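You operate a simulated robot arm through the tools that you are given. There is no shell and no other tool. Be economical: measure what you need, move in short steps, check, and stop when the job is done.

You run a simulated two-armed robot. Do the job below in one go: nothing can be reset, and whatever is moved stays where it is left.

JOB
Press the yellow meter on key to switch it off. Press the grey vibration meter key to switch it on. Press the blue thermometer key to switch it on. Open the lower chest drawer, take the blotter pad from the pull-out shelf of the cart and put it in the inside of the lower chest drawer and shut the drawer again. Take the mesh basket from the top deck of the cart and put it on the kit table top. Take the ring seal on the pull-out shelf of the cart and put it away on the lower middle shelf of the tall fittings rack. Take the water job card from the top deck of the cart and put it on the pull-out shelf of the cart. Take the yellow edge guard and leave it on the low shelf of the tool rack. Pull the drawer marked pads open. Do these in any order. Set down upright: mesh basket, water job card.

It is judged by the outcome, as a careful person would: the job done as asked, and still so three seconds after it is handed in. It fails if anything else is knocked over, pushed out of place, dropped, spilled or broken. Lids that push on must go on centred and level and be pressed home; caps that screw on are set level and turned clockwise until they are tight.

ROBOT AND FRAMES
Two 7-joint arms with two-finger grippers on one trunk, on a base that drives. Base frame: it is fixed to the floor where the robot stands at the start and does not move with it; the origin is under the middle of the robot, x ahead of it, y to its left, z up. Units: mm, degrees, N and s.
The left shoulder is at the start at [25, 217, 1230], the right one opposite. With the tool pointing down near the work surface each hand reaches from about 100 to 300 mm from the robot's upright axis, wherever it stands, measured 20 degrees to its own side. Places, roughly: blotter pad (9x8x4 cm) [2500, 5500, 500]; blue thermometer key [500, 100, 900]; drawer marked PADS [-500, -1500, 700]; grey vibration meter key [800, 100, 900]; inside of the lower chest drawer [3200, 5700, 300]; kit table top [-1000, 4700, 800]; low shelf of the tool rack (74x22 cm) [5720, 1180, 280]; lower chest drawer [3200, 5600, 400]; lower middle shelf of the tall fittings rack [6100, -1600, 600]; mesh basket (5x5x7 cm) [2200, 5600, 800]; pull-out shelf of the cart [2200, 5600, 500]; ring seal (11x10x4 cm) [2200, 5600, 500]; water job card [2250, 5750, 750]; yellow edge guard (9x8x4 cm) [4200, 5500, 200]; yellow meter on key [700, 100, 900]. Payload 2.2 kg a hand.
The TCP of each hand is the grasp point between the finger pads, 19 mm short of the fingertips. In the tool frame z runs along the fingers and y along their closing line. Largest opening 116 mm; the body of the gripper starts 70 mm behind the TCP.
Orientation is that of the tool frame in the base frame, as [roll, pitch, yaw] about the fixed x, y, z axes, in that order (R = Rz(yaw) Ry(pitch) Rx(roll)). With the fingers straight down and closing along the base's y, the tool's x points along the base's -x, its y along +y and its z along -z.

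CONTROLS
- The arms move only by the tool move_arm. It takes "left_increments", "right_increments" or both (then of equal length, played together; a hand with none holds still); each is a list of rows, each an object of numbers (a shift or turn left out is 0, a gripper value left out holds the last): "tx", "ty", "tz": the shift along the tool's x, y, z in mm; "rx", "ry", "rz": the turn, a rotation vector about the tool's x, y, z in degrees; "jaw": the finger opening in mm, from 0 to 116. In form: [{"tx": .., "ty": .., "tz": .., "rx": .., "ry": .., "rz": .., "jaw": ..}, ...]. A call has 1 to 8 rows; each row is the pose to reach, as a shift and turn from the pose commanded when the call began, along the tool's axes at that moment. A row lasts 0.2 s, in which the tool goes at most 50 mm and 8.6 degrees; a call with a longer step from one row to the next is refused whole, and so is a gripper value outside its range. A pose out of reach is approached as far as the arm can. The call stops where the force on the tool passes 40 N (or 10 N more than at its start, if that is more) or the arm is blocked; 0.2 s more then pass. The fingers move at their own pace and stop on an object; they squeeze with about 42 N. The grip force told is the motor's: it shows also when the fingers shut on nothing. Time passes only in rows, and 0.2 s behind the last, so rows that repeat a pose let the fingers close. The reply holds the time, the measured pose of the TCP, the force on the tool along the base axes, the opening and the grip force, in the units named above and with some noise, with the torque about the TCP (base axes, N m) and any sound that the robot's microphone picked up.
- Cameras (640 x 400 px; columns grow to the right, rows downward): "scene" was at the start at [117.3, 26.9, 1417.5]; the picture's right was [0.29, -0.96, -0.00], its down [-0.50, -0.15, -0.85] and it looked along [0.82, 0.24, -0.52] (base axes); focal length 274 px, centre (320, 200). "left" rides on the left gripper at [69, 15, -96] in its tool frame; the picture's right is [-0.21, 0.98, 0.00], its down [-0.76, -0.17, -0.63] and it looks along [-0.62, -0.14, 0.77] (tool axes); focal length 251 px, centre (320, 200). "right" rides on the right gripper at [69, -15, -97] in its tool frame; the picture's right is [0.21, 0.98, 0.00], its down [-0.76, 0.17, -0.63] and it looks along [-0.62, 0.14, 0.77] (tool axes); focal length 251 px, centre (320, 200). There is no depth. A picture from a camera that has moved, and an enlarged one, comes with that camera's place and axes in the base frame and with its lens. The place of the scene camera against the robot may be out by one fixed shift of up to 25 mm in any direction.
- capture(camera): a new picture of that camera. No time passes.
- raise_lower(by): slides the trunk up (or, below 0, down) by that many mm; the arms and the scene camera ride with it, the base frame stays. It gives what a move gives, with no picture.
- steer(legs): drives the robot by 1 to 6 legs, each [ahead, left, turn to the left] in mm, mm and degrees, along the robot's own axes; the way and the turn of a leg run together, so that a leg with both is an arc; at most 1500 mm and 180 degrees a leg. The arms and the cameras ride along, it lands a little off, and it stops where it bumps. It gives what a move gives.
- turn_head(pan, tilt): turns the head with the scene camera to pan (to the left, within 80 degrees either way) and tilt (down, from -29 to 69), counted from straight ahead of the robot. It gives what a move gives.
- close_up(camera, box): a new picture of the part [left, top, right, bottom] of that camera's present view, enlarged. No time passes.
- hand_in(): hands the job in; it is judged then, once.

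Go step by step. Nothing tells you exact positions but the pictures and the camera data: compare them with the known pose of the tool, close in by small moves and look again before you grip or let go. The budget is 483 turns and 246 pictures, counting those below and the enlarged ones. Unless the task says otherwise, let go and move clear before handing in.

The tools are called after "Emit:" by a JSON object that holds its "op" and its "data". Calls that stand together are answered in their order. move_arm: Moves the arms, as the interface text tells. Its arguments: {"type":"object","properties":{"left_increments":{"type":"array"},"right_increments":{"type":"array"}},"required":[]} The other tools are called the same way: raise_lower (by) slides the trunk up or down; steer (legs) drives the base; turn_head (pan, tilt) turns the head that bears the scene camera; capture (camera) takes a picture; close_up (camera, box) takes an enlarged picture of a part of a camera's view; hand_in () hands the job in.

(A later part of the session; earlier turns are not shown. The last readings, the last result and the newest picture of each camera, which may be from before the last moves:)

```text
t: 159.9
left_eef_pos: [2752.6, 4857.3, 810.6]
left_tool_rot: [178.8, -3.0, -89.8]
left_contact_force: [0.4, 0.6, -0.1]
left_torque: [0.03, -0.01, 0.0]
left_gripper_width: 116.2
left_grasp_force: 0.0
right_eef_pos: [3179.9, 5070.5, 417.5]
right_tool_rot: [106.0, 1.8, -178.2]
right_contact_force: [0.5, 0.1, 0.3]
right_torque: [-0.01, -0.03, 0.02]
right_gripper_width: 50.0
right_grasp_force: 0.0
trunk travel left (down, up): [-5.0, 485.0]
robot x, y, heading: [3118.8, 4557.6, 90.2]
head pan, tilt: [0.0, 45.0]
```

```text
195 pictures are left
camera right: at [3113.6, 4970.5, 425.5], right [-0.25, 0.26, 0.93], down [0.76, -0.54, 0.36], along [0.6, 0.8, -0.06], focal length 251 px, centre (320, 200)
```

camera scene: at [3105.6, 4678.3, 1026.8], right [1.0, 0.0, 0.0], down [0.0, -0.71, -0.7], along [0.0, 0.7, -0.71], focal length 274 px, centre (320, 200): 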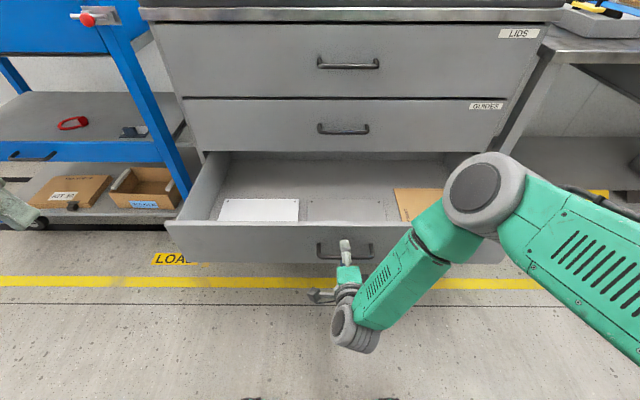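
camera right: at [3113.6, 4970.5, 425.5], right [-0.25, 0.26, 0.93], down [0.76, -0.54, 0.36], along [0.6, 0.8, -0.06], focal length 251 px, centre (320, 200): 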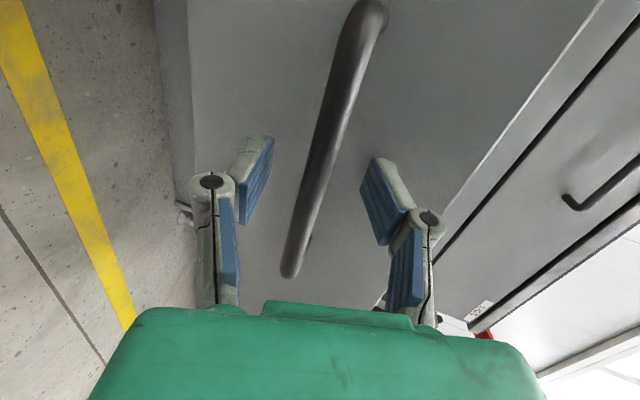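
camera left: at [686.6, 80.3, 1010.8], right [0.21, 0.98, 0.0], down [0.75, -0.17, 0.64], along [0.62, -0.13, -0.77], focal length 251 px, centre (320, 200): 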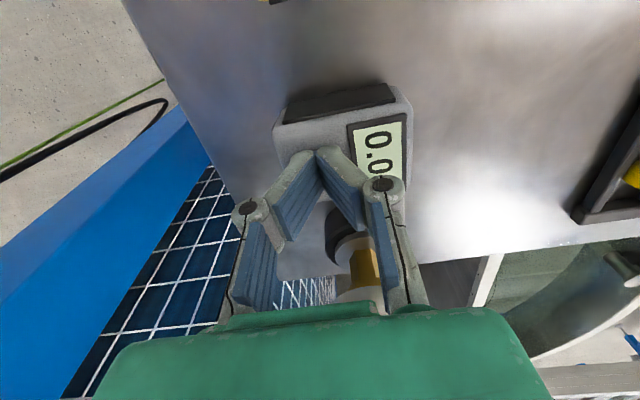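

The drawer is open 300 mm. I back off and drive over to the cart, keeping the hand orientation for the pull-out shelf's handle.

Emit:
{"op": "steer", "data": {"legs": [[-120, 0, 0], [0, 0, 90], [985, 0, 0], [0, 0, -90], [150, 0, 0]]}}

Emit:
{"op": "move_arm", "data": {"left_increments": [{}, {}, {}, {}, {}]}}

Emit:
{"op": "capture", "data": {"camera": "scene"}}

Emit:
{"op": "capture", "data": {"camera": "right"}}

```text
t: 167.7
left_eef_pos: [2260.3, 4074.9, 806.4]
left_tool_rot: [179.3, -4.7, 0.3]
left_contact_force: [-0.7, 0.1, -0.5]
left_torque: [-0.01, 0.04, -0.01]
left_gripper_width: 116.1
left_grasp_force: 0.1
right_eef_pos: [2042.9, 4507.0, 419.2]
right_tool_rot: [105.8, 2.0, -89.3]
right_contact_force: [-0.2, 0.0, 0.5]
right_torque: [0.03, -0.03, 0.0]
right_gripper_width: 49.7
right_grasp_force: 0.0
trunk travel left (down, up): [-5.0, 485.0]
robot x, y, heading: [2555.5, 4438.1, 179.4]
head pan, tilt: [0.0, 45.0]
stopped in leg 3: the force on the tool passed its limit at 110 N (the readings are from after the stop); the commanded pose is now the measured one
```

```text
t: 168.9
left_eef_pos: [2258.9, 4075.6, 808.2]
left_tool_rot: [179.2, -4.8, 0.3]
left_contact_force: [-0.1, 0.7, 0.3]
left_torque: [0.01, -0.02, 0.0]
left_gripper_width: 116.0
left_grasp_force: 0.0
right_eef_pos: [2043.6, 4506.4, 419.2]
right_tool_rot: [105.8, 1.8, -89.3]
right_contact_force: [0.6, -0.1, 0.4]
right_torque: [-0.02, 0.05, 0.0]
right_gripper_width: 50.0
right_grasp_force: 0.0
trunk travel left (down, up): [-5.0, 485.0]
robot x, y, heading: [2553.7, 4436.2, 179.4]
head pan, tilt: [0.0, 45.0]
```

```text
194 pictures are left
camera scene: at [2420.8, 4438.6, 1026.8], right [0.01, 1.0, 0.0], down [0.71, -0.01, -0.7], along [-0.7, 0.01, -0.71], focal length 274 px, centre (320, 200)
```

scene: 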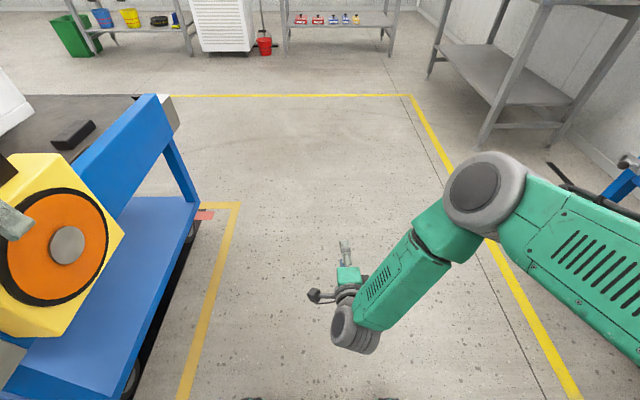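

```text
193 pictures are left
camera right: at [2141.4, 4437.0, 426.8], right [-0.26, -0.25, 0.93], down [0.55, 0.75, 0.36], along [-0.79, 0.61, -0.06], focal length 251 px, centre (320, 200)
```

right: 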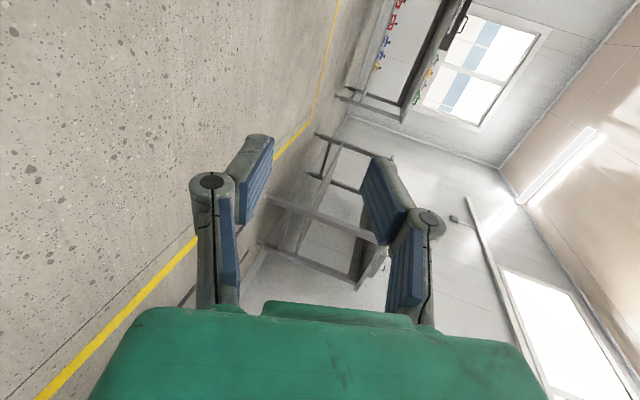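

The left hand bumped into the yellow-orange item on the solar trolley. I back off straight away, then look at it.

Emit:
{"op": "steer", "data": {"legs": [[-120, 0, 0]]}}

Emit:
{"op": "turn_head", "data": {"pan": 35, "tilt": 30}}

Emit:
{"op": "capture", "data": {"camera": "scene"}}

Emit:
{"op": "capture", "data": {"camera": "left"}}

```text
t: 170.2
left_eef_pos: [2381.7, 4075.3, 807.2]
left_tool_rot: [179.2, -4.7, 0.2]
left_contact_force: [0.1, -0.7, 0.3]
left_torque: [0.02, 0.0, 0.02]
left_gripper_width: 116.1
left_grasp_force: 0.1
right_eef_pos: [2165.0, 4506.4, 419.3]
right_tool_rot: [105.8, 1.8, -89.5]
right_contact_force: [0.1, -0.4, 1.0]
right_torque: [-0.04, -0.05, -0.01]
right_gripper_width: 50.2
right_grasp_force: 0.0
trunk travel left (down, up): [-5.0, 485.0]
robot x, y, heading: [2677.0, 4438.7, 179.0]
head pan, tilt: [0.0, 45.0]
```

```text
t: 171.2
left_eef_pos: [2382.5, 4075.3, 806.5]
left_tool_rot: [179.5, -4.9, 0.2]
left_contact_force: [0.5, 0.0, -0.2]
left_torque: [0.0, 0.01, -0.02]
left_gripper_width: 115.8
left_grasp_force: 0.0
right_eef_pos: [2165.1, 4506.4, 421.1]
right_tool_rot: [105.7, 1.8, -89.4]
right_contact_force: [-1.1, -0.5, 0.8]
right_torque: [0.02, 0.02, 0.01]
right_gripper_width: 49.8
right_grasp_force: 0.1
trunk travel left (down, up): [-5.0, 485.0]
robot x, y, heading: [2679.1, 4435.0, 179.2]
head pan, tilt: [35.0, 30.0]
```

```text
192 pictures are left
camera scene: at [2543.9, 4396.8, 1043.8], right [-0.44, 0.9, 0.0], down [0.5, 0.25, -0.83], along [-0.74, -0.37, -0.56], focal length 274 px, centre (320, 200)
```

scene: 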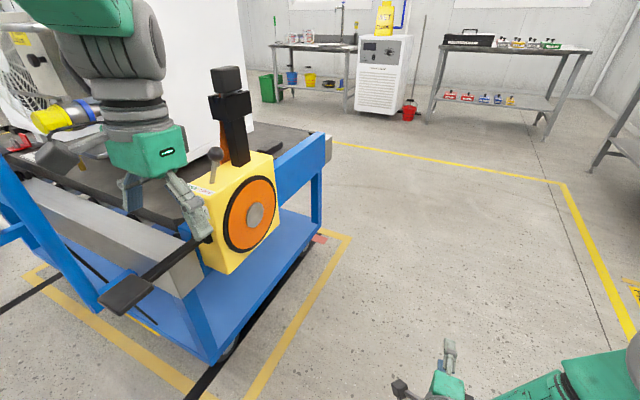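

```text
191 pictures are left
camera left: at [2442.9, 4061.4, 908.3], right [-0.21, -0.98, -0.01], down [-0.81, 0.17, 0.56], along [-0.55, 0.13, -0.83], focal length 251 px, centre (320, 200)
```

left: 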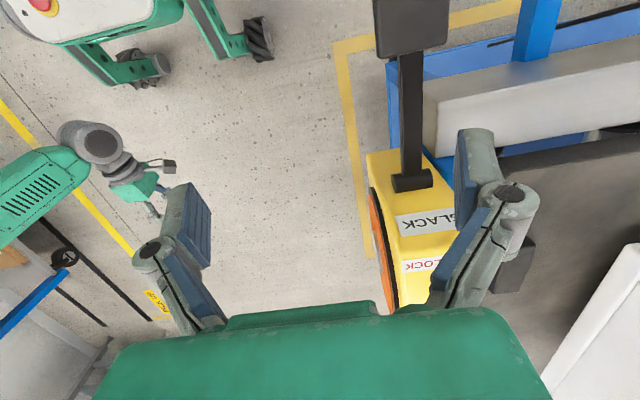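

It is a winch fixed on the trolley, still in place, and the hand hit its front. I raise the trunk a bit, then move away from it toward +y.

Emit:
{"op": "raise_lower", "data": {"by": 120}}

Emit:
{"op": "steer", "data": {"legs": [[0, -220, 0]]}}

Emit:
{"op": "turn_head", "data": {"pan": 35, "tilt": 35}}

Emit:
{"op": "capture", "data": {"camera": "scene"}}

```text
t: 172.7
left_eef_pos: [2382.5, 4074.5, 925.4]
left_tool_rot: [179.6, -4.9, 0.2]
left_contact_force: [-0.1, -0.4, 0.7]
left_torque: [-0.03, 0.01, 0.01]
left_gripper_width: 116.2
left_grasp_force: 0.1
right_eef_pos: [2164.7, 4506.3, 538.6]
right_tool_rot: [105.7, 1.7, -89.4]
right_contact_force: [0.7, -0.5, -0.2]
right_torque: [0.0, -0.01, 0.02]
right_gripper_width: 50.0
right_grasp_force: 0.1
trunk travel left (down, up): [-125.0, 365.0]
robot x, y, heading: [2673.7, 4434.0, 179.1]
head pan, tilt: [35.0, 30.0]
```

```text
t: 174.4
left_eef_pos: [2384.0, 4290.9, 923.7]
left_tool_rot: [-179.7, -4.9, 0.0]
left_contact_force: [-0.9, 0.5, -0.9]
left_torque: [0.01, 0.01, 0.02]
left_gripper_width: 116.0
left_grasp_force: 0.0
right_eef_pos: [2169.0, 4723.4, 540.9]
right_tool_rot: [105.7, 2.1, -89.7]
right_contact_force: [0.1, -0.5, 1.0]
right_torque: [-0.01, -0.01, -0.03]
right_gripper_width: 50.1
right_grasp_force: 0.0
trunk travel left (down, up): [-125.0, 365.0]
robot x, y, heading: [2677.9, 4658.5, 178.8]
head pan, tilt: [35.0, 30.0]
```

```text
t: 175.0
left_eef_pos: [2386.3, 4295.5, 924.0]
left_tool_rot: [-179.9, -5.1, 0.0]
left_contact_force: [-0.2, 0.2, 0.2]
left_torque: [-0.01, 0.0, -0.02]
left_gripper_width: 116.0
left_grasp_force: 0.0
right_eef_pos: [2170.6, 4727.2, 542.4]
right_tool_rot: [105.7, 1.8, -89.8]
right_contact_force: [0.3, 0.3, 0.7]
right_torque: [-0.04, -0.04, -0.01]
right_gripper_width: 49.8
right_grasp_force: 0.2
trunk travel left (down, up): [-125.0, 365.0]
robot x, y, heading: [2681.0, 4656.0, 178.7]
head pan, tilt: [35.0, 35.0]
```

```text
190 pictures are left
camera scene: at [2548.1, 4612.9, 1166.8], right [-0.48, 0.88, 0.0], down [0.46, 0.25, -0.85], along [-0.74, -0.41, -0.53], focal length 274 px, centre (320, 200)
```

scene: 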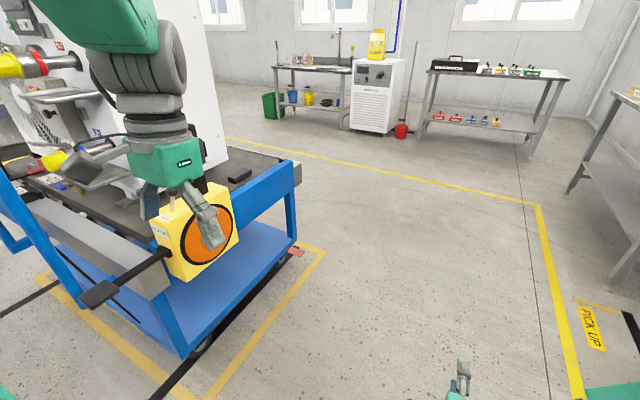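

Emit:
{"op": "close_up", "data": {"camera": "scene", "box": [0, 100, 320, 320]}}

Emit:
{"op": "capture", "data": {"camera": "left"}}

```text
1.82 times, centred on (160, 210) of scene
camera zoom: at [2548.1, 4612.9, 1166.8], right [-0.48, 0.88, 0.0], down [0.46, 0.25, -0.85], along [-0.74, -0.41, -0.53], focal length 498 px, centre (611, 182)
```

zoom: 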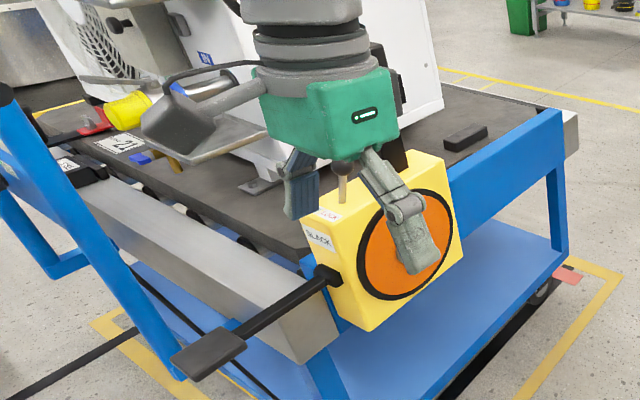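

```text
188 pictures are left
camera left: at [2446.6, 4280.2, 1026.6], right [-0.21, -0.98, -0.02], down [-0.81, 0.16, 0.56], along [-0.55, 0.14, -0.83], focal length 251 px, centre (320, 200)
```

left: 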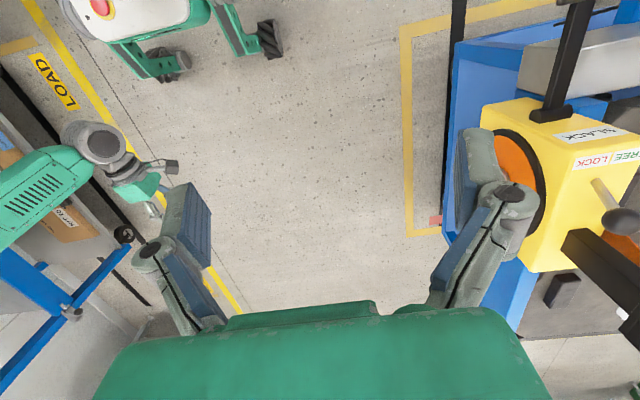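

The winch and its post are fixed parts and intact. I go on: forward 550 mm, then turn right to face the cart.

Emit:
{"op": "steer", "data": {"legs": [[555, 0, 0], [0, 0, -89]]}}

Emit:
{"op": "turn_head", "data": {"pan": 0, "tilt": 45}}

Emit:
{"op": "move_arm", "data": {"left_increments": [{}, {}, {}, {}, {}, {}]}}

Emit:
{"op": "capture", "data": {"camera": "scene"}}

Emit:
{"op": "capture", "data": {"camera": "right"}}

```text
t: 181.9
left_eef_pos: [1752.8, 4946.8, 924.7]
left_tool_rot: [-179.7, -5.2, -87.3]
left_contact_force: [-0.3, 0.3, 0.4]
left_torque: [-0.01, -0.03, 0.04]
left_gripper_width: 115.8
left_grasp_force: 0.1
right_eef_pos: [2174.8, 5182.4, 542.7]
right_tool_rot: [105.6, 1.8, -177.0]
right_contact_force: [0.4, 0.5, -0.1]
right_torque: [0.0, 0.0, 0.02]
right_gripper_width: 49.7
right_grasp_force: 0.1
trunk travel left (down, up): [-125.0, 365.0]
robot x, y, heading: [2125.4, 4670.8, 91.7]
head pan, tilt: [35.0, 35.0]
```

```text
t: 182.9
left_eef_pos: [1753.8, 4943.5, 923.4]
left_tool_rot: [-179.7, -5.5, -87.3]
left_contact_force: [0.4, 1.3, -0.1]
left_torque: [0.02, -0.02, 0.01]
left_gripper_width: 115.9
left_grasp_force: 0.0
right_eef_pos: [2175.0, 5179.7, 542.8]
right_tool_rot: [105.5, 1.9, -177.0]
right_contact_force: [-0.7, -0.5, 0.3]
right_torque: [0.01, 0.01, 0.01]
right_gripper_width: 49.7
right_grasp_force: 0.1
trunk travel left (down, up): [-125.0, 365.0]
robot x, y, heading: [2128.5, 4670.2, 91.6]
head pan, tilt: [0.0, 45.0]
```

```text
t: 184.3
left_eef_pos: [1751.7, 4944.1, 923.6]
left_tool_rot: [-179.8, -5.3, -87.3]
left_contact_force: [0.3, -1.0, -0.5]
left_torque: [-0.03, -0.03, 0.0]
left_gripper_width: 116.1
left_grasp_force: 0.1
right_eef_pos: [2174.6, 5180.6, 542.1]
right_tool_rot: [105.5, 1.9, -177.0]
right_contact_force: [-0.6, 0.2, -0.6]
right_torque: [0.01, -0.02, 0.01]
right_gripper_width: 50.1
right_grasp_force: 0.1
trunk travel left (down, up): [-125.0, 365.0]
robot x, y, heading: [2123.5, 4664.6, 91.5]
head pan, tilt: [0.0, 45.0]
```

```text
187 pictures are left
camera scene: at [2110.2, 4791.7, 1146.8], right [1.0, 0.03, 0.0], down [0.02, -0.71, -0.7], along [-0.02, 0.7, -0.71], focal length 274 px, centre (320, 200)
```

scene: 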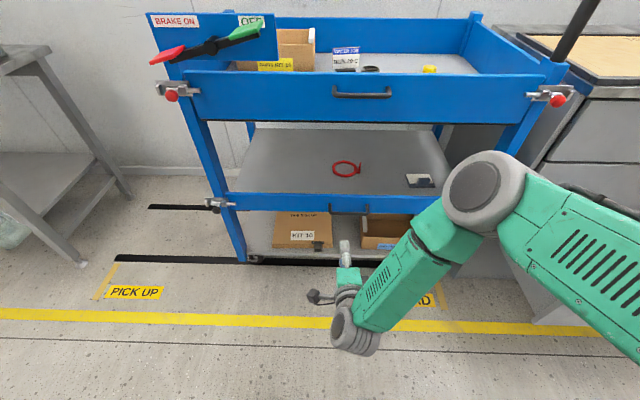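

```text
186 pictures are left
camera right: at [2110.7, 5078.2, 549.7], right [-0.26, 0.25, 0.93], down [0.77, -0.53, 0.35], along [0.58, 0.81, -0.06], focal length 251 px, centre (320, 200)
```

right: 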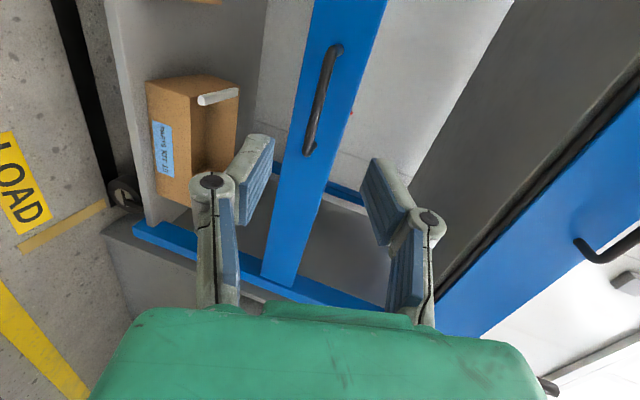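

Before pulling, I look at the brake lever and the latches on the cart.

Emit:
{"op": "close_up", "data": {"camera": "scene", "box": [140, 0, 320, 110]}}

Emit:
{"op": "close_up", "data": {"camera": "scene", "box": [180, 110, 500, 270]}}

```text
3.56 times, centred on (230, 55) of scene
camera zoom: at [2110.2, 4791.7, 1146.8], right [1.0, 0.03, 0.0], down [0.02, -0.71, -0.7], along [-0.02, 0.7, -0.71], focal length 975 px, centre (640, 716)
```

zoom: 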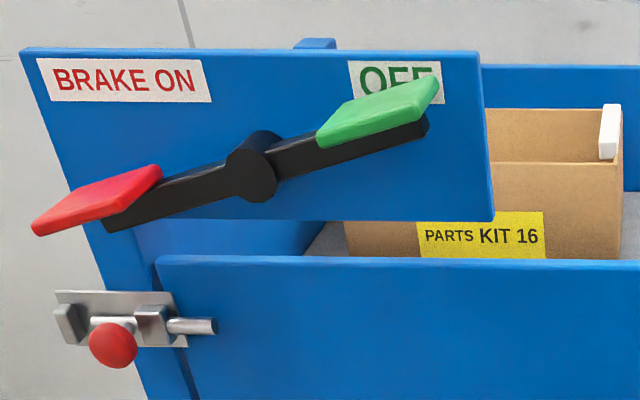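

```text
2.00 times, centred on (340, 190) of scene
camera zoom: at [2110.2, 4791.7, 1146.8], right [1.0, 0.03, 0.0], down [0.02, -0.71, -0.7], along [-0.02, 0.7, -0.71], focal length 548 px, centre (280, 220)
```

zoom: 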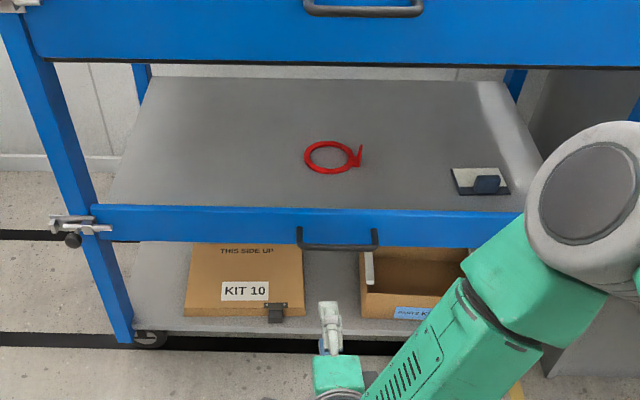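

Emit:
{"op": "close_up", "data": {"camera": "scene", "box": [190, 180, 270, 230]}}

Emit:
{"op": "close_up", "data": {"camera": "scene", "box": [510, 70, 590, 120]}}

```text
8.00 times, centred on (230, 205) of scene
camera zoom: at [2110.2, 4791.7, 1146.8], right [1.0, 0.03, 0.0], down [0.02, -0.71, -0.7], along [-0.02, 0.7, -0.71], focal length 2193 px, centre (1040, 160)
```

zoom: 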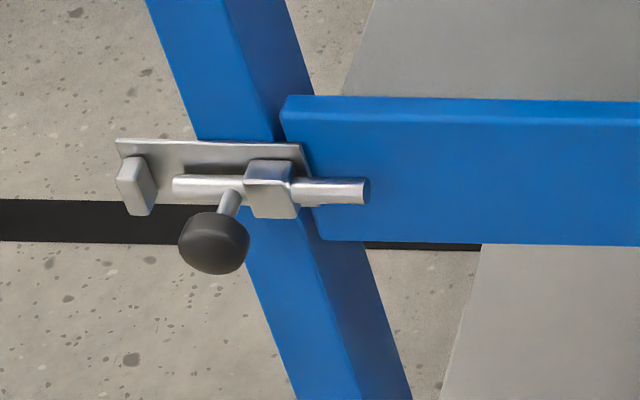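

```text
8.00 times, centred on (550, 95) of scene
camera zoom: at [2110.2, 4791.7, 1146.8], right [1.0, 0.03, 0.0], down [0.02, -0.71, -0.7], along [-0.02, 0.7, -0.71], focal length 2193 px, centre (-1520, 1040)
```

zoom: 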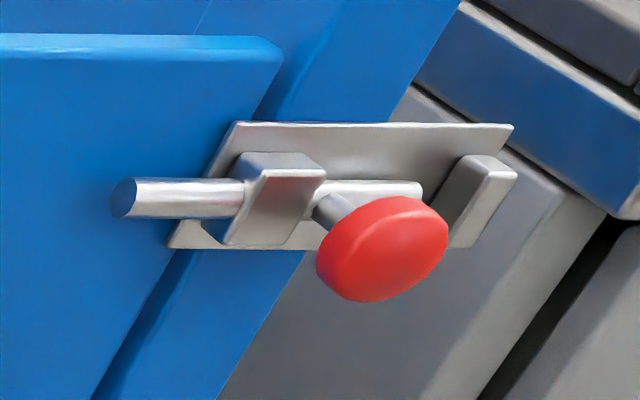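

Emit:
{"op": "capture", "data": {"camera": "left"}}

```text
181 pictures are left
camera left: at [1740.0, 4883.6, 1025.2], right [-0.99, 0.17, -0.02], down [0.13, 0.82, 0.56], along [0.11, 0.55, -0.83], focal length 251 px, centre (320, 200)
```

left: 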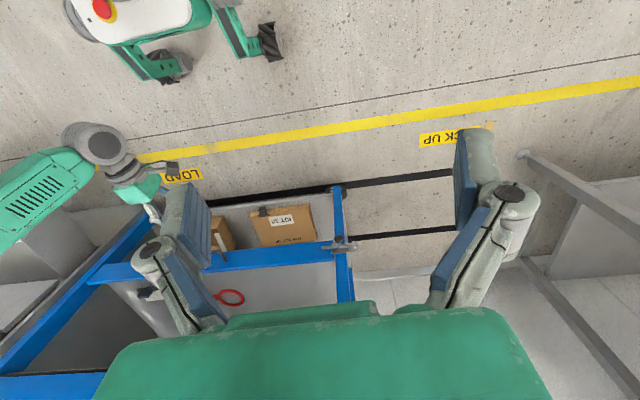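

Emit:
{"op": "close_up", "data": {"camera": "left", "box": [310, 225, 370, 265]}}

```text
10.00 times, centred on (340, 245) of left
camera zoom: at [1740.0, 4883.6, 1025.2], right [-0.99, 0.17, -0.02], down [0.13, 0.82, 0.56], along [0.11, 0.55, -0.83], focal length 2514 px, centre (120, -250)
```

zoom: 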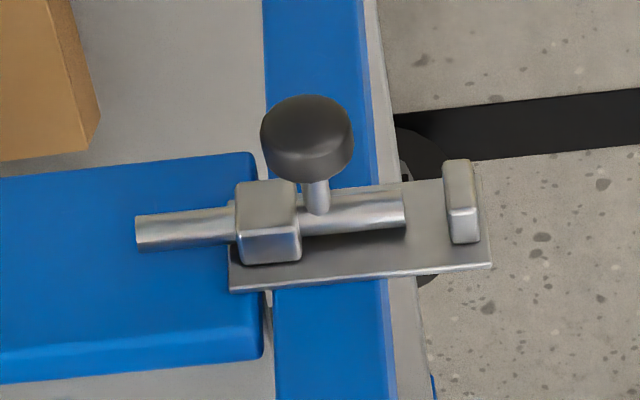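

The bolt holds the shelf shut, so it must be slid about 38 mm to the left (-x) first; its knob is at about (1778, 5347, 525). I pull the right hand back and tilt the left hand forward to grip that knob from the front, away from the brake lever.

Emit:
{"op": "move_arm", "data": {"left_increments": [{"tx": -10, "ty": -5, "tz": 38, "ry": -7, "jaw": 60}, {"tx": -25, "ty": -10, "tz": 76, "ry": -14}, {"tx": -40, "ty": -15, "tz": 114, "ry": -21}, {"tx": -55, "ty": -20, "tz": 152, "ry": -28}, {"tx": -70, "ty": -25, "tz": 190, "ry": -35}, {"tx": -85, "ty": -30, "tz": 225, "ry": -42}, {"tx": -100, "ty": -35, "tz": 260, "ry": -49}, {"tx": -110, "ty": -38, "tz": 295, "ry": -56}], "right_increments": [{"tz": -20}, {"tz": -40}, {"tz": -60}, {"tz": -80}, {"tz": -80}, {"tz": -80}, {"tz": -80}, {"tz": -80}]}}

Emit:
{"op": "move_arm", "data": {"left_increments": [{"ry": -7}, {"ry": -14}, {"ry": -14}]}}

Emit:
{"op": "capture", "data": {"camera": "scene"}}

Emit:
{"op": "capture", "data": {"camera": "left"}}

```text
t: 186.1
left_eef_pos: [1787.8, 5030.5, 621.9]
left_tool_rot: [-179.4, 51.1, -86.8]
left_contact_force: [0.3, -0.2, 0.7]
left_torque: [-0.04, 0.01, 0.03]
left_gripper_width: 59.7
left_grasp_force: 0.2
left hand out of reach, approached as far as the arm can: row 2, 3, 4, 5, 6, 7
right_eef_pos: [2177.2, 5101.2, 563.5]
right_tool_rot: [105.5, 1.8, -177.0]
right_contact_force: [-0.6, -0.9, -0.2]
right_torque: [-0.01, 0.03, -0.03]
right_gripper_width: 50.3
right_grasp_force: 0.0
trunk travel left (down, up): [-125.0, 365.0]
robot x, y, heading: [2128.3, 4667.1, 91.5]
head pan, tilt: [0.0, 45.0]
```

```text
t: 186.9
left_eef_pos: [1787.7, 5029.1, 621.0]
left_tool_rot: [-179.3, 65.0, -86.7]
left_contact_force: [0.4, -0.2, 0.2]
left_torque: [0.01, 0.01, 0.01]
left_gripper_width: 59.9
left_grasp_force: 0.0
right_eef_pos: [2177.2, 5101.4, 563.6]
right_tool_rot: [105.5, 2.0, -177.0]
right_contact_force: [-0.3, -0.3, 0.3]
right_torque: [0.03, -0.03, -0.05]
right_gripper_width: 49.8
right_grasp_force: 0.0
trunk travel left (down, up): [-125.0, 365.0]
robot x, y, heading: [2128.0, 4670.3, 91.4]
head pan, tilt: [0.0, 45.0]
```

```text
179 pictures are left
camera scene: at [2108.6, 4792.0, 1146.8], right [1.0, 0.03, 0.0], down [0.02, -0.71, -0.7], along [-0.02, 0.7, -0.71], focal length 274 px, centre (320, 200)
```

scene: 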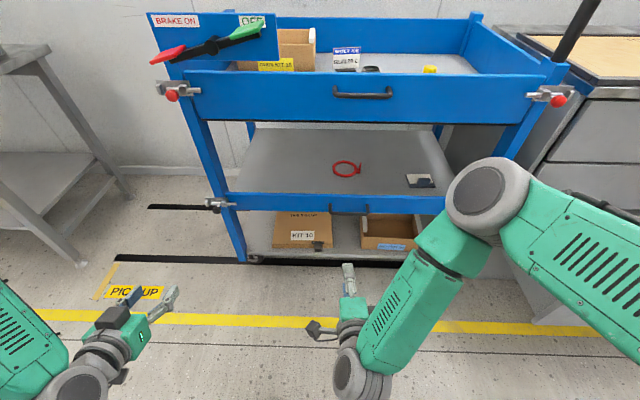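

```text
178 pictures are left
camera left: at [1777.7, 4912.0, 598.8], right [-0.98, 0.04, 0.19], down [0.17, -0.25, 0.95], along [0.09, 0.97, 0.23], focal length 251 px, centre (320, 200)
```

left: 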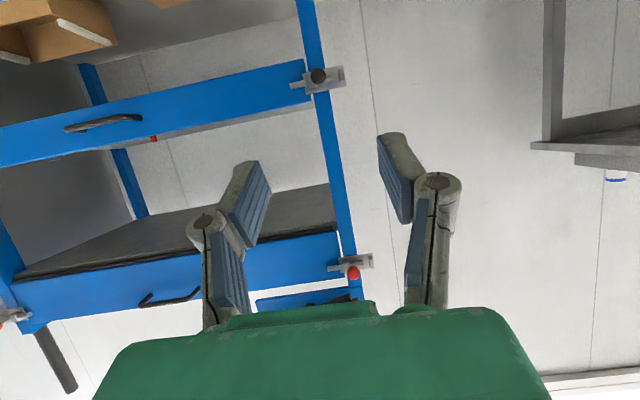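

The knob appears at about (1783, 5347, 505). I draw the right hand back a bit more and drive 180 mm closer.

Emit:
{"op": "move_arm", "data": {"right_increments": [{"tz": -25}, {"tz": -50}]}}

Emit:
{"op": "steer", "data": {"legs": [[180, 0, -1.5]]}}

Emit:
{"op": "move_arm", "data": {"left_increments": [{}, {}, {}]}}

Emit:
{"op": "capture", "data": {"camera": "left"}}

```text
t: 187.5
left_eef_pos: [1787.5, 5030.1, 620.9]
left_tool_rot: [-179.4, 64.9, -86.8]
left_contact_force: [0.6, 0.3, 0.1]
left_torque: [0.01, 0.0, 0.01]
left_gripper_width: 59.9
left_grasp_force: 0.0
right_eef_pos: [2179.7, 5055.7, 577.7]
right_tool_rot: [105.4, 1.9, -176.9]
right_contact_force: [0.6, -1.5, 0.3]
right_torque: [0.01, -0.01, 0.0]
right_gripper_width: 49.7
right_grasp_force: 0.0
trunk travel left (down, up): [-125.0, 365.0]
robot x, y, heading: [2129.6, 4670.8, 91.3]
head pan, tilt: [0.0, 45.0]
```

```text
t: 189.0
left_eef_pos: [1794.2, 5211.2, 620.3]
left_tool_rot: [-179.4, 65.0, -88.2]
left_contact_force: [-0.5, -0.4, -0.4]
left_torque: [-0.02, -0.03, 0.01]
left_gripper_width: 59.8
left_grasp_force: 0.1
right_eef_pos: [2187.4, 5228.7, 578.2]
right_tool_rot: [105.5, 1.9, -178.5]
right_contact_force: [-1.1, -0.1, -0.9]
right_torque: [-0.01, -0.01, 0.03]
right_gripper_width: 49.8
right_grasp_force: 0.1
trunk travel left (down, up): [-125.0, 365.0]
robot x, y, heading: [2124.8, 4847.2, 89.9]
head pan, tilt: [0.0, 45.0]
```

```text
t: 189.8
left_eef_pos: [1794.8, 5210.6, 621.9]
left_tool_rot: [-179.5, 65.0, -88.4]
left_contact_force: [-0.1, 0.2, 0.2]
left_torque: [0.04, 0.02, 0.01]
left_gripper_width: 60.0
left_grasp_force: 0.0
right_eef_pos: [2187.8, 5226.6, 578.3]
right_tool_rot: [105.3, 1.8, -178.6]
right_contact_force: [-0.8, -0.2, -0.2]
right_torque: [0.0, -0.01, 0.01]
right_gripper_width: 50.0
right_grasp_force: 0.0
trunk travel left (down, up): [-125.0, 365.0]
robot x, y, heading: [2124.5, 4841.6, 90.1]
head pan, tilt: [0.0, 45.0]
```

```text
177 pictures are left
camera left: at [1782.1, 5093.5, 599.8], right [-0.98, 0.07, 0.19], down [0.17, -0.25, 0.95], along [0.11, 0.97, 0.23], focal length 251 px, centre (320, 200)
```

left: 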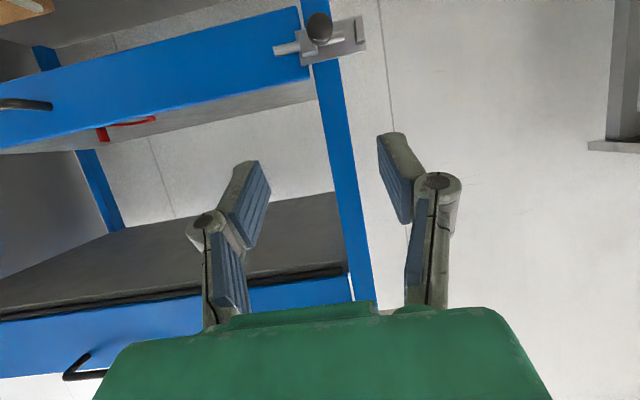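

Triangulated knob: (1780, 5360, 500). I move the open left fingers around it and close.

Emit:
{"op": "move_arm", "data": {"left_increments": [{"tx": 12, "ty": 5, "tz": 44}, {"tx": 24, "ty": 10, "tz": 88}, {"tx": 36, "ty": 15, "tz": 130}, {"tx": 47, "ty": 15, "tz": 165}, {"tx": 47, "ty": 15, "tz": 170}, {"tx": 47, "ty": 15, "tz": 170}]}}

Emit:
{"op": "capture", "data": {"camera": "scene"}}

Emit:
{"op": "capture", "data": {"camera": "left"}}

```text
t: 191.2
left_eef_pos: [1777.3, 5342.7, 508.5]
left_tool_rot: [-179.4, 65.2, -88.3]
left_contact_force: [0.9, -0.1, -0.1]
left_torque: [-0.02, -0.01, 0.02]
left_gripper_width: 60.1
left_grasp_force: 0.0
right_eef_pos: [2187.3, 5226.5, 578.0]
right_tool_rot: [105.3, 1.8, -178.5]
right_contact_force: [-0.5, -0.2, 0.2]
right_torque: [-0.03, -0.03, -0.01]
right_gripper_width: 50.0
right_grasp_force: 0.1
trunk travel left (down, up): [-125.0, 365.0]
robot x, y, heading: [2125.5, 4840.9, 90.1]
head pan, tilt: [0.0, 45.0]
```

```text
176 pictures are left
camera scene: at [2109.8, 4966.6, 1146.7], right [1.0, 0.0, 0.0], down [0.0, -0.71, -0.7], along [0.0, 0.7, -0.71], focal length 274 px, centre (320, 200)
```

scene: 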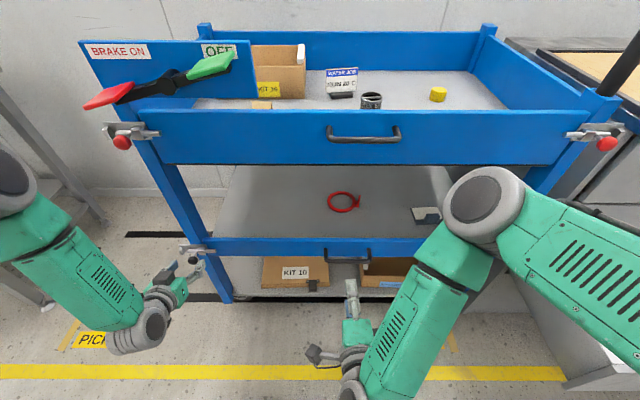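

```text
175 pictures are left
camera left: at [1764.4, 5225.9, 486.9], right [-0.98, 0.07, 0.19], down [0.17, -0.25, 0.95], along [0.11, 0.97, 0.23], focal length 251 px, centre (320, 200)
```

left: 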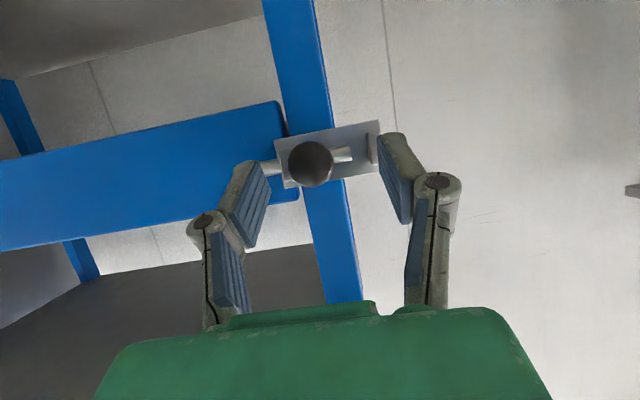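

The knob sits squarely between the fingers, 17 mm ahead. I advance 14 mm and close.

Emit:
{"op": "move_arm", "data": {"left_increments": [{"ty": -2, "tz": 13}, {"ty": -2, "tz": 13, "jaw": 10}, {"ty": -2, "tz": 13, "jaw": 10}, {"ty": -2, "tz": 13, "jaw": 10}]}}

Emit:
{"op": "capture", "data": {"camera": "left"}}

```text
t: 192.2
left_eef_pos: [1781.4, 5354.8, 503.9]
left_tool_rot: [-179.5, 65.0, -88.4]
left_contact_force: [1.4, 4.7, 0.0]
left_torque: [-0.19, -0.05, -0.11]
left_gripper_width: 26.7
left_grasp_force: 45.4
right_eef_pos: [2188.7, 5226.9, 578.2]
right_tool_rot: [105.3, 1.9, -178.5]
right_contact_force: [-0.5, -0.3, 0.7]
right_torque: [0.02, 0.02, 0.0]
right_gripper_width: 50.0
right_grasp_force: 0.0
trunk travel left (down, up): [-125.0, 365.0]
robot x, y, heading: [2124.0, 4841.2, 90.0]
head pan, tilt: [0.0, 45.0]
```

```text
174 pictures are left
camera left: at [1767.5, 5238.4, 481.2], right [-0.98, 0.07, 0.19], down [0.17, -0.25, 0.95], along [0.11, 0.97, 0.24], focal length 251 px, centre (320, 200)
```

left: 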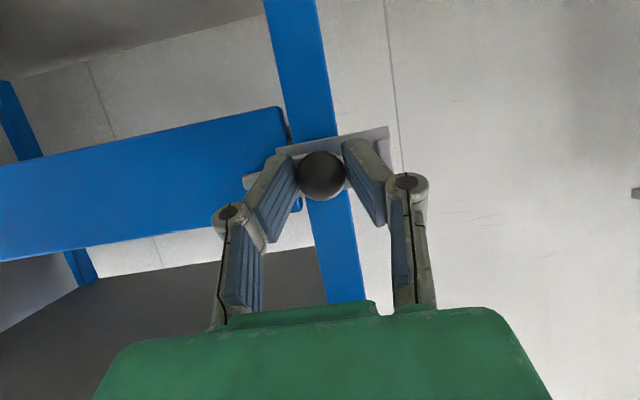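

I hold the knob and slide it 38 mm to the left.

Emit:
{"op": "move_arm", "data": {"left_increments": [{"ty": 8}, {"ty": 16}, {"ty": 24}, {"ty": 32}, {"ty": 38}, {"ty": 38}]}}

Emit:
{"op": "capture", "data": {"camera": "left"}}

```text
t: 193.6
left_eef_pos: [1743.8, 5355.3, 502.1]
left_tool_rot: [-179.7, 65.3, -88.5]
left_contact_force: [7.9, -1.7, 12.7]
left_torque: [1.38, -0.18, -0.19]
left_gripper_width: 26.7
left_grasp_force: 45.1
right_eef_pos: [2190.1, 5225.2, 580.1]
right_tool_rot: [105.3, 1.7, -178.5]
right_contact_force: [0.1, 1.1, -1.0]
right_torque: [0.01, 0.0, -0.01]
right_gripper_width: 50.1
right_grasp_force: 0.1
trunk travel left (down, up): [-125.0, 365.0]
robot x, y, heading: [2122.0, 4839.7, 90.1]
head pan, tilt: [0.0, 45.0]
```

```text
173 pictures are left
camera left: at [1729.7, 5238.6, 480.7], right [-0.98, 0.07, 0.19], down [0.17, -0.26, 0.95], along [0.12, 0.96, 0.24], focal length 251 px, centre (320, 200)
```

left: 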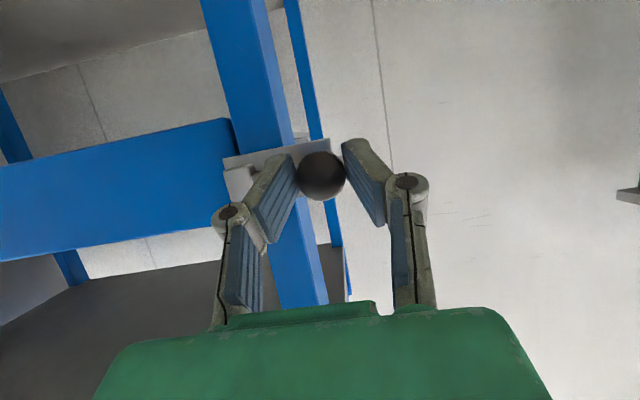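

The bolt tip has left the rail. I release, withdraw and check.

Emit:
{"op": "move_arm", "data": {"left_increments": [{"jaw": 70}, {"jaw": 70}, {"tz": -40}, {"tz": -80}, {"tz": -110}]}}

Emit:
{"op": "close_up", "data": {"camera": "scene", "box": [160, 225, 260, 285]}}

Emit:
{"op": "capture", "data": {"camera": "right"}}

```text
t: 194.8
left_eef_pos: [1741.6, 5254.7, 548.7]
left_tool_rot: [-179.5, 65.2, -88.4]
left_contact_force: [-0.5, 0.0, 0.5]
left_torque: [0.0, 0.04, 0.03]
left_gripper_width: 69.7
left_grasp_force: 0.0
right_eef_pos: [2188.3, 5226.9, 578.9]
right_tool_rot: [105.3, 1.7, -178.4]
right_contact_force: [-0.1, -0.6, 0.5]
right_torque: [-0.01, 0.01, 0.04]
right_gripper_width: 49.9
right_grasp_force: 0.1
trunk travel left (down, up): [-125.0, 365.0]
robot x, y, heading: [2123.1, 4844.7, 90.2]
head pan, tilt: [0.0, 45.0]
```

```text
6.40 times, centred on (210, 255) of scene
camera zoom: at [2109.8, 4966.1, 1146.8], right [1.0, 0.0, 0.0], down [0.0, -0.71, -0.7], along [0.0, 0.7, -0.71], focal length 1754 px, centre (1024, -152)
```

zoom: 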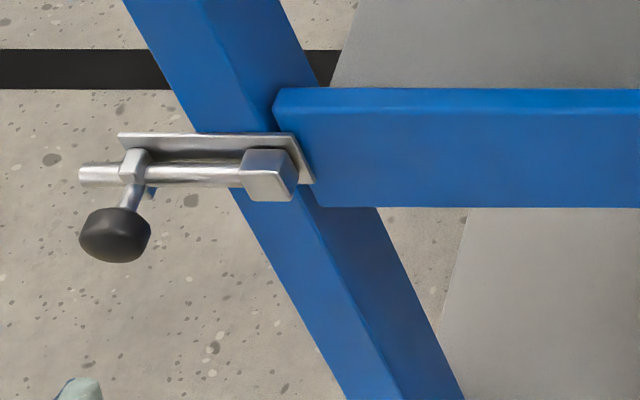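

```text
171 pictures are left
camera right: at [2121.6, 5125.8, 586.0], right [-0.25, 0.25, 0.93], down [0.76, -0.55, 0.35], along [0.6, 0.8, -0.05], focal length 251 px, centre (320, 200)
```

right: 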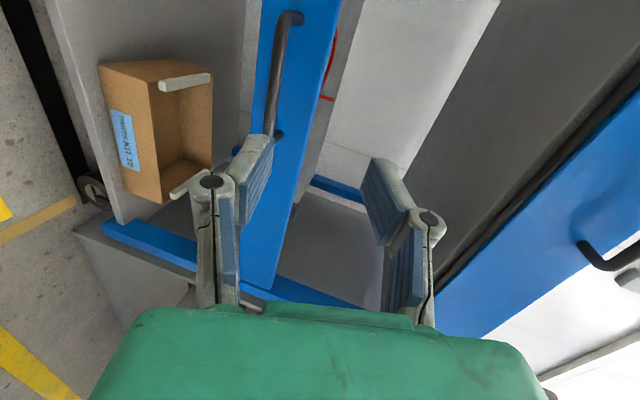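

The bolt is fully drawn. The shelf handle bar is near (2199, 5379, 492); I bring the right hand to it.

Emit:
{"op": "move_arm", "data": {"right_increments": [{"tx": -3, "ty": -22, "tz": 30}, {"tx": -6, "ty": -44, "tz": 65}, {"tx": -10, "ty": -44, "tz": 100}, {"tx": -10, "ty": -44, "tz": 115}, {"tx": -10, "ty": -44, "tz": 115}]}}

Emit:
{"op": "capture", "data": {"camera": "right"}}

```text
t: 196.0
left_eef_pos: [1741.2, 5255.4, 548.2]
left_tool_rot: [-179.5, 65.0, -88.3]
left_contact_force: [0.4, 0.0, 0.4]
left_torque: [0.0, 0.0, 0.0]
left_gripper_width: 70.0
left_grasp_force: 0.1
right_eef_pos: [2197.7, 5325.6, 504.1]
right_tool_rot: [105.2, 1.8, -178.5]
right_contact_force: [0.3, -0.7, 0.6]
right_torque: [-0.03, 0.01, -0.01]
right_gripper_width: 49.9
right_grasp_force: 0.0
trunk travel left (down, up): [-125.0, 365.0]
robot x, y, heading: [2122.4, 4843.0, 90.1]
head pan, tilt: [0.0, 45.0]
```

```text
170 pictures are left
camera right: at [2131.3, 5225.5, 511.2], right [-0.25, 0.25, 0.93], down [0.76, -0.55, 0.35], along [0.6, 0.8, -0.05], focal length 251 px, centre (320, 200)
```

right: 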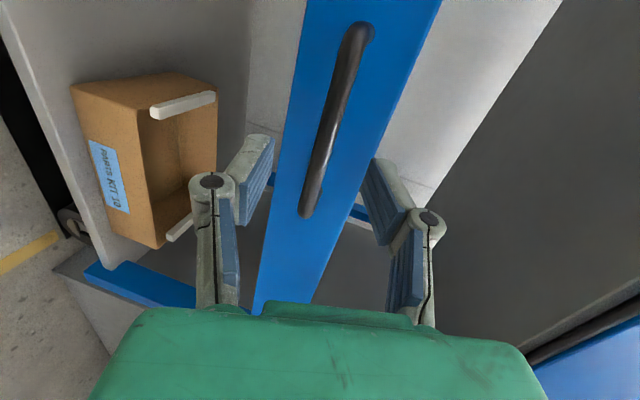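

Bar at y≈5375, z≈492, between the fingers. I advance, close and pull with the arm to test.

Emit:
{"op": "move_arm", "data": {"right_increments": [{"ty": 1, "tz": 22}, {"ty": 1, "tz": 45}, {"ty": 1, "tz": 45, "jaw": 0}, {"ty": 1, "tz": 45, "jaw": 0}, {"ty": 1, "tz": 45, "jaw": 0}]}}

Emit:
{"op": "move_arm", "data": {"right_increments": [{"ty": -5, "tz": -18}, {"ty": -10, "tz": -36}, {"ty": -15, "tz": -54}]}}

Emit:
{"op": "capture", "data": {"camera": "scene"}}

```text
t: 197.2
left_eef_pos: [1742.0, 5254.5, 547.8]
left_tool_rot: [-179.6, 65.1, -88.4]
left_contact_force: [-0.6, 0.8, 0.1]
left_torque: [0.01, 0.0, -0.02]
left_gripper_width: 70.1
left_grasp_force: 0.1
right_eef_pos: [2197.2, 5371.0, 496.1]
right_tool_rot: [105.1, 1.7, -178.5]
right_contact_force: [2.5, 2.8, 9.4]
right_torque: [-0.03, 0.96, -0.29]
right_gripper_width: 6.2
right_grasp_force: 32.4
trunk travel left (down, up): [-125.0, 365.0]
robot x, y, heading: [2123.5, 4842.5, 90.4]
head pan, tilt: [0.0, 45.0]
```

```text
t: 198.0
left_eef_pos: [1742.1, 5255.0, 547.8]
left_tool_rot: [-179.5, 65.1, -88.3]
left_contact_force: [-0.6, -0.1, 0.9]
left_torque: [-0.06, -0.04, 0.0]
left_gripper_width: 70.1
left_grasp_force: 0.0
right_eef_pos: [2197.6, 5311.7, 494.6]
right_tool_rot: [105.3, 1.7, -178.4]
right_contact_force: [-0.2, -2.0, 2.4]
right_torque: [-0.01, 0.84, -0.31]
right_gripper_width: 6.3
right_grasp_force: 31.4
trunk travel left (down, up): [-125.0, 365.0]
robot x, y, heading: [2122.0, 4843.9, 90.3]
head pan, tilt: [0.0, 45.0]
```

```text
169 pictures are left
camera scene: at [2109.9, 4966.2, 1146.7], right [1.0, 0.0, 0.0], down [0.0, -0.71, -0.7], along [0.0, 0.7, -0.71], focal length 274 px, centre (320, 200)
```

scene: 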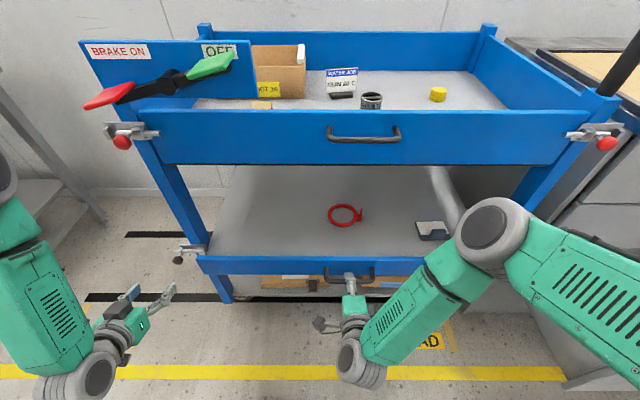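

The shelf slides. I pull it on by driving back 200 mm.

Emit:
{"op": "steer", "data": {"legs": [[-200, 0, 0]]}}

Emit:
{"op": "capture", "data": {"camera": "scene"}}

```text
t: 199.6
left_eef_pos: [1741.7, 5053.4, 547.8]
left_tool_rot: [-179.6, 65.0, -88.2]
left_contact_force: [0.1, 0.7, -1.0]
left_torque: [0.02, 0.03, 0.01]
left_gripper_width: 69.9
left_grasp_force: 0.0
right_eef_pos: [2197.7, 5113.5, 494.9]
right_tool_rot: [105.4, 1.8, -178.3]
right_contact_force: [2.9, 1.0, -5.9]
right_torque: [-0.01, 0.94, 0.04]
right_gripper_width: 6.0
right_grasp_force: 32.0
trunk travel left (down, up): [-125.0, 365.0]
robot x, y, heading: [2123.0, 4638.9, 90.6]
head pan, tilt: [0.0, 45.0]
```

```text
168 pictures are left
camera scene: at [2110.9, 4766.6, 1146.6], right [1.0, 0.01, 0.0], down [0.0, -0.71, -0.7], along [0.0, 0.7, -0.71], focal length 274 px, centre (320, 200)
```

scene: 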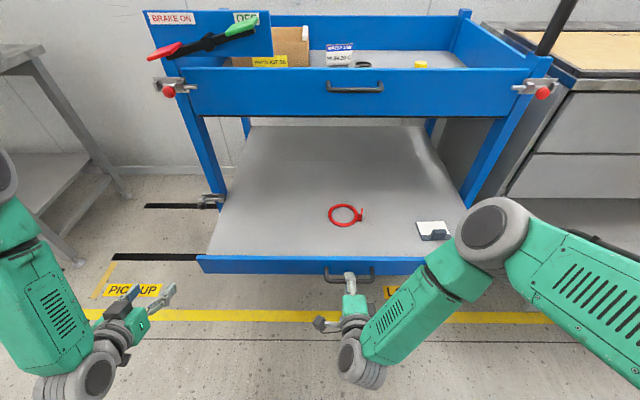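

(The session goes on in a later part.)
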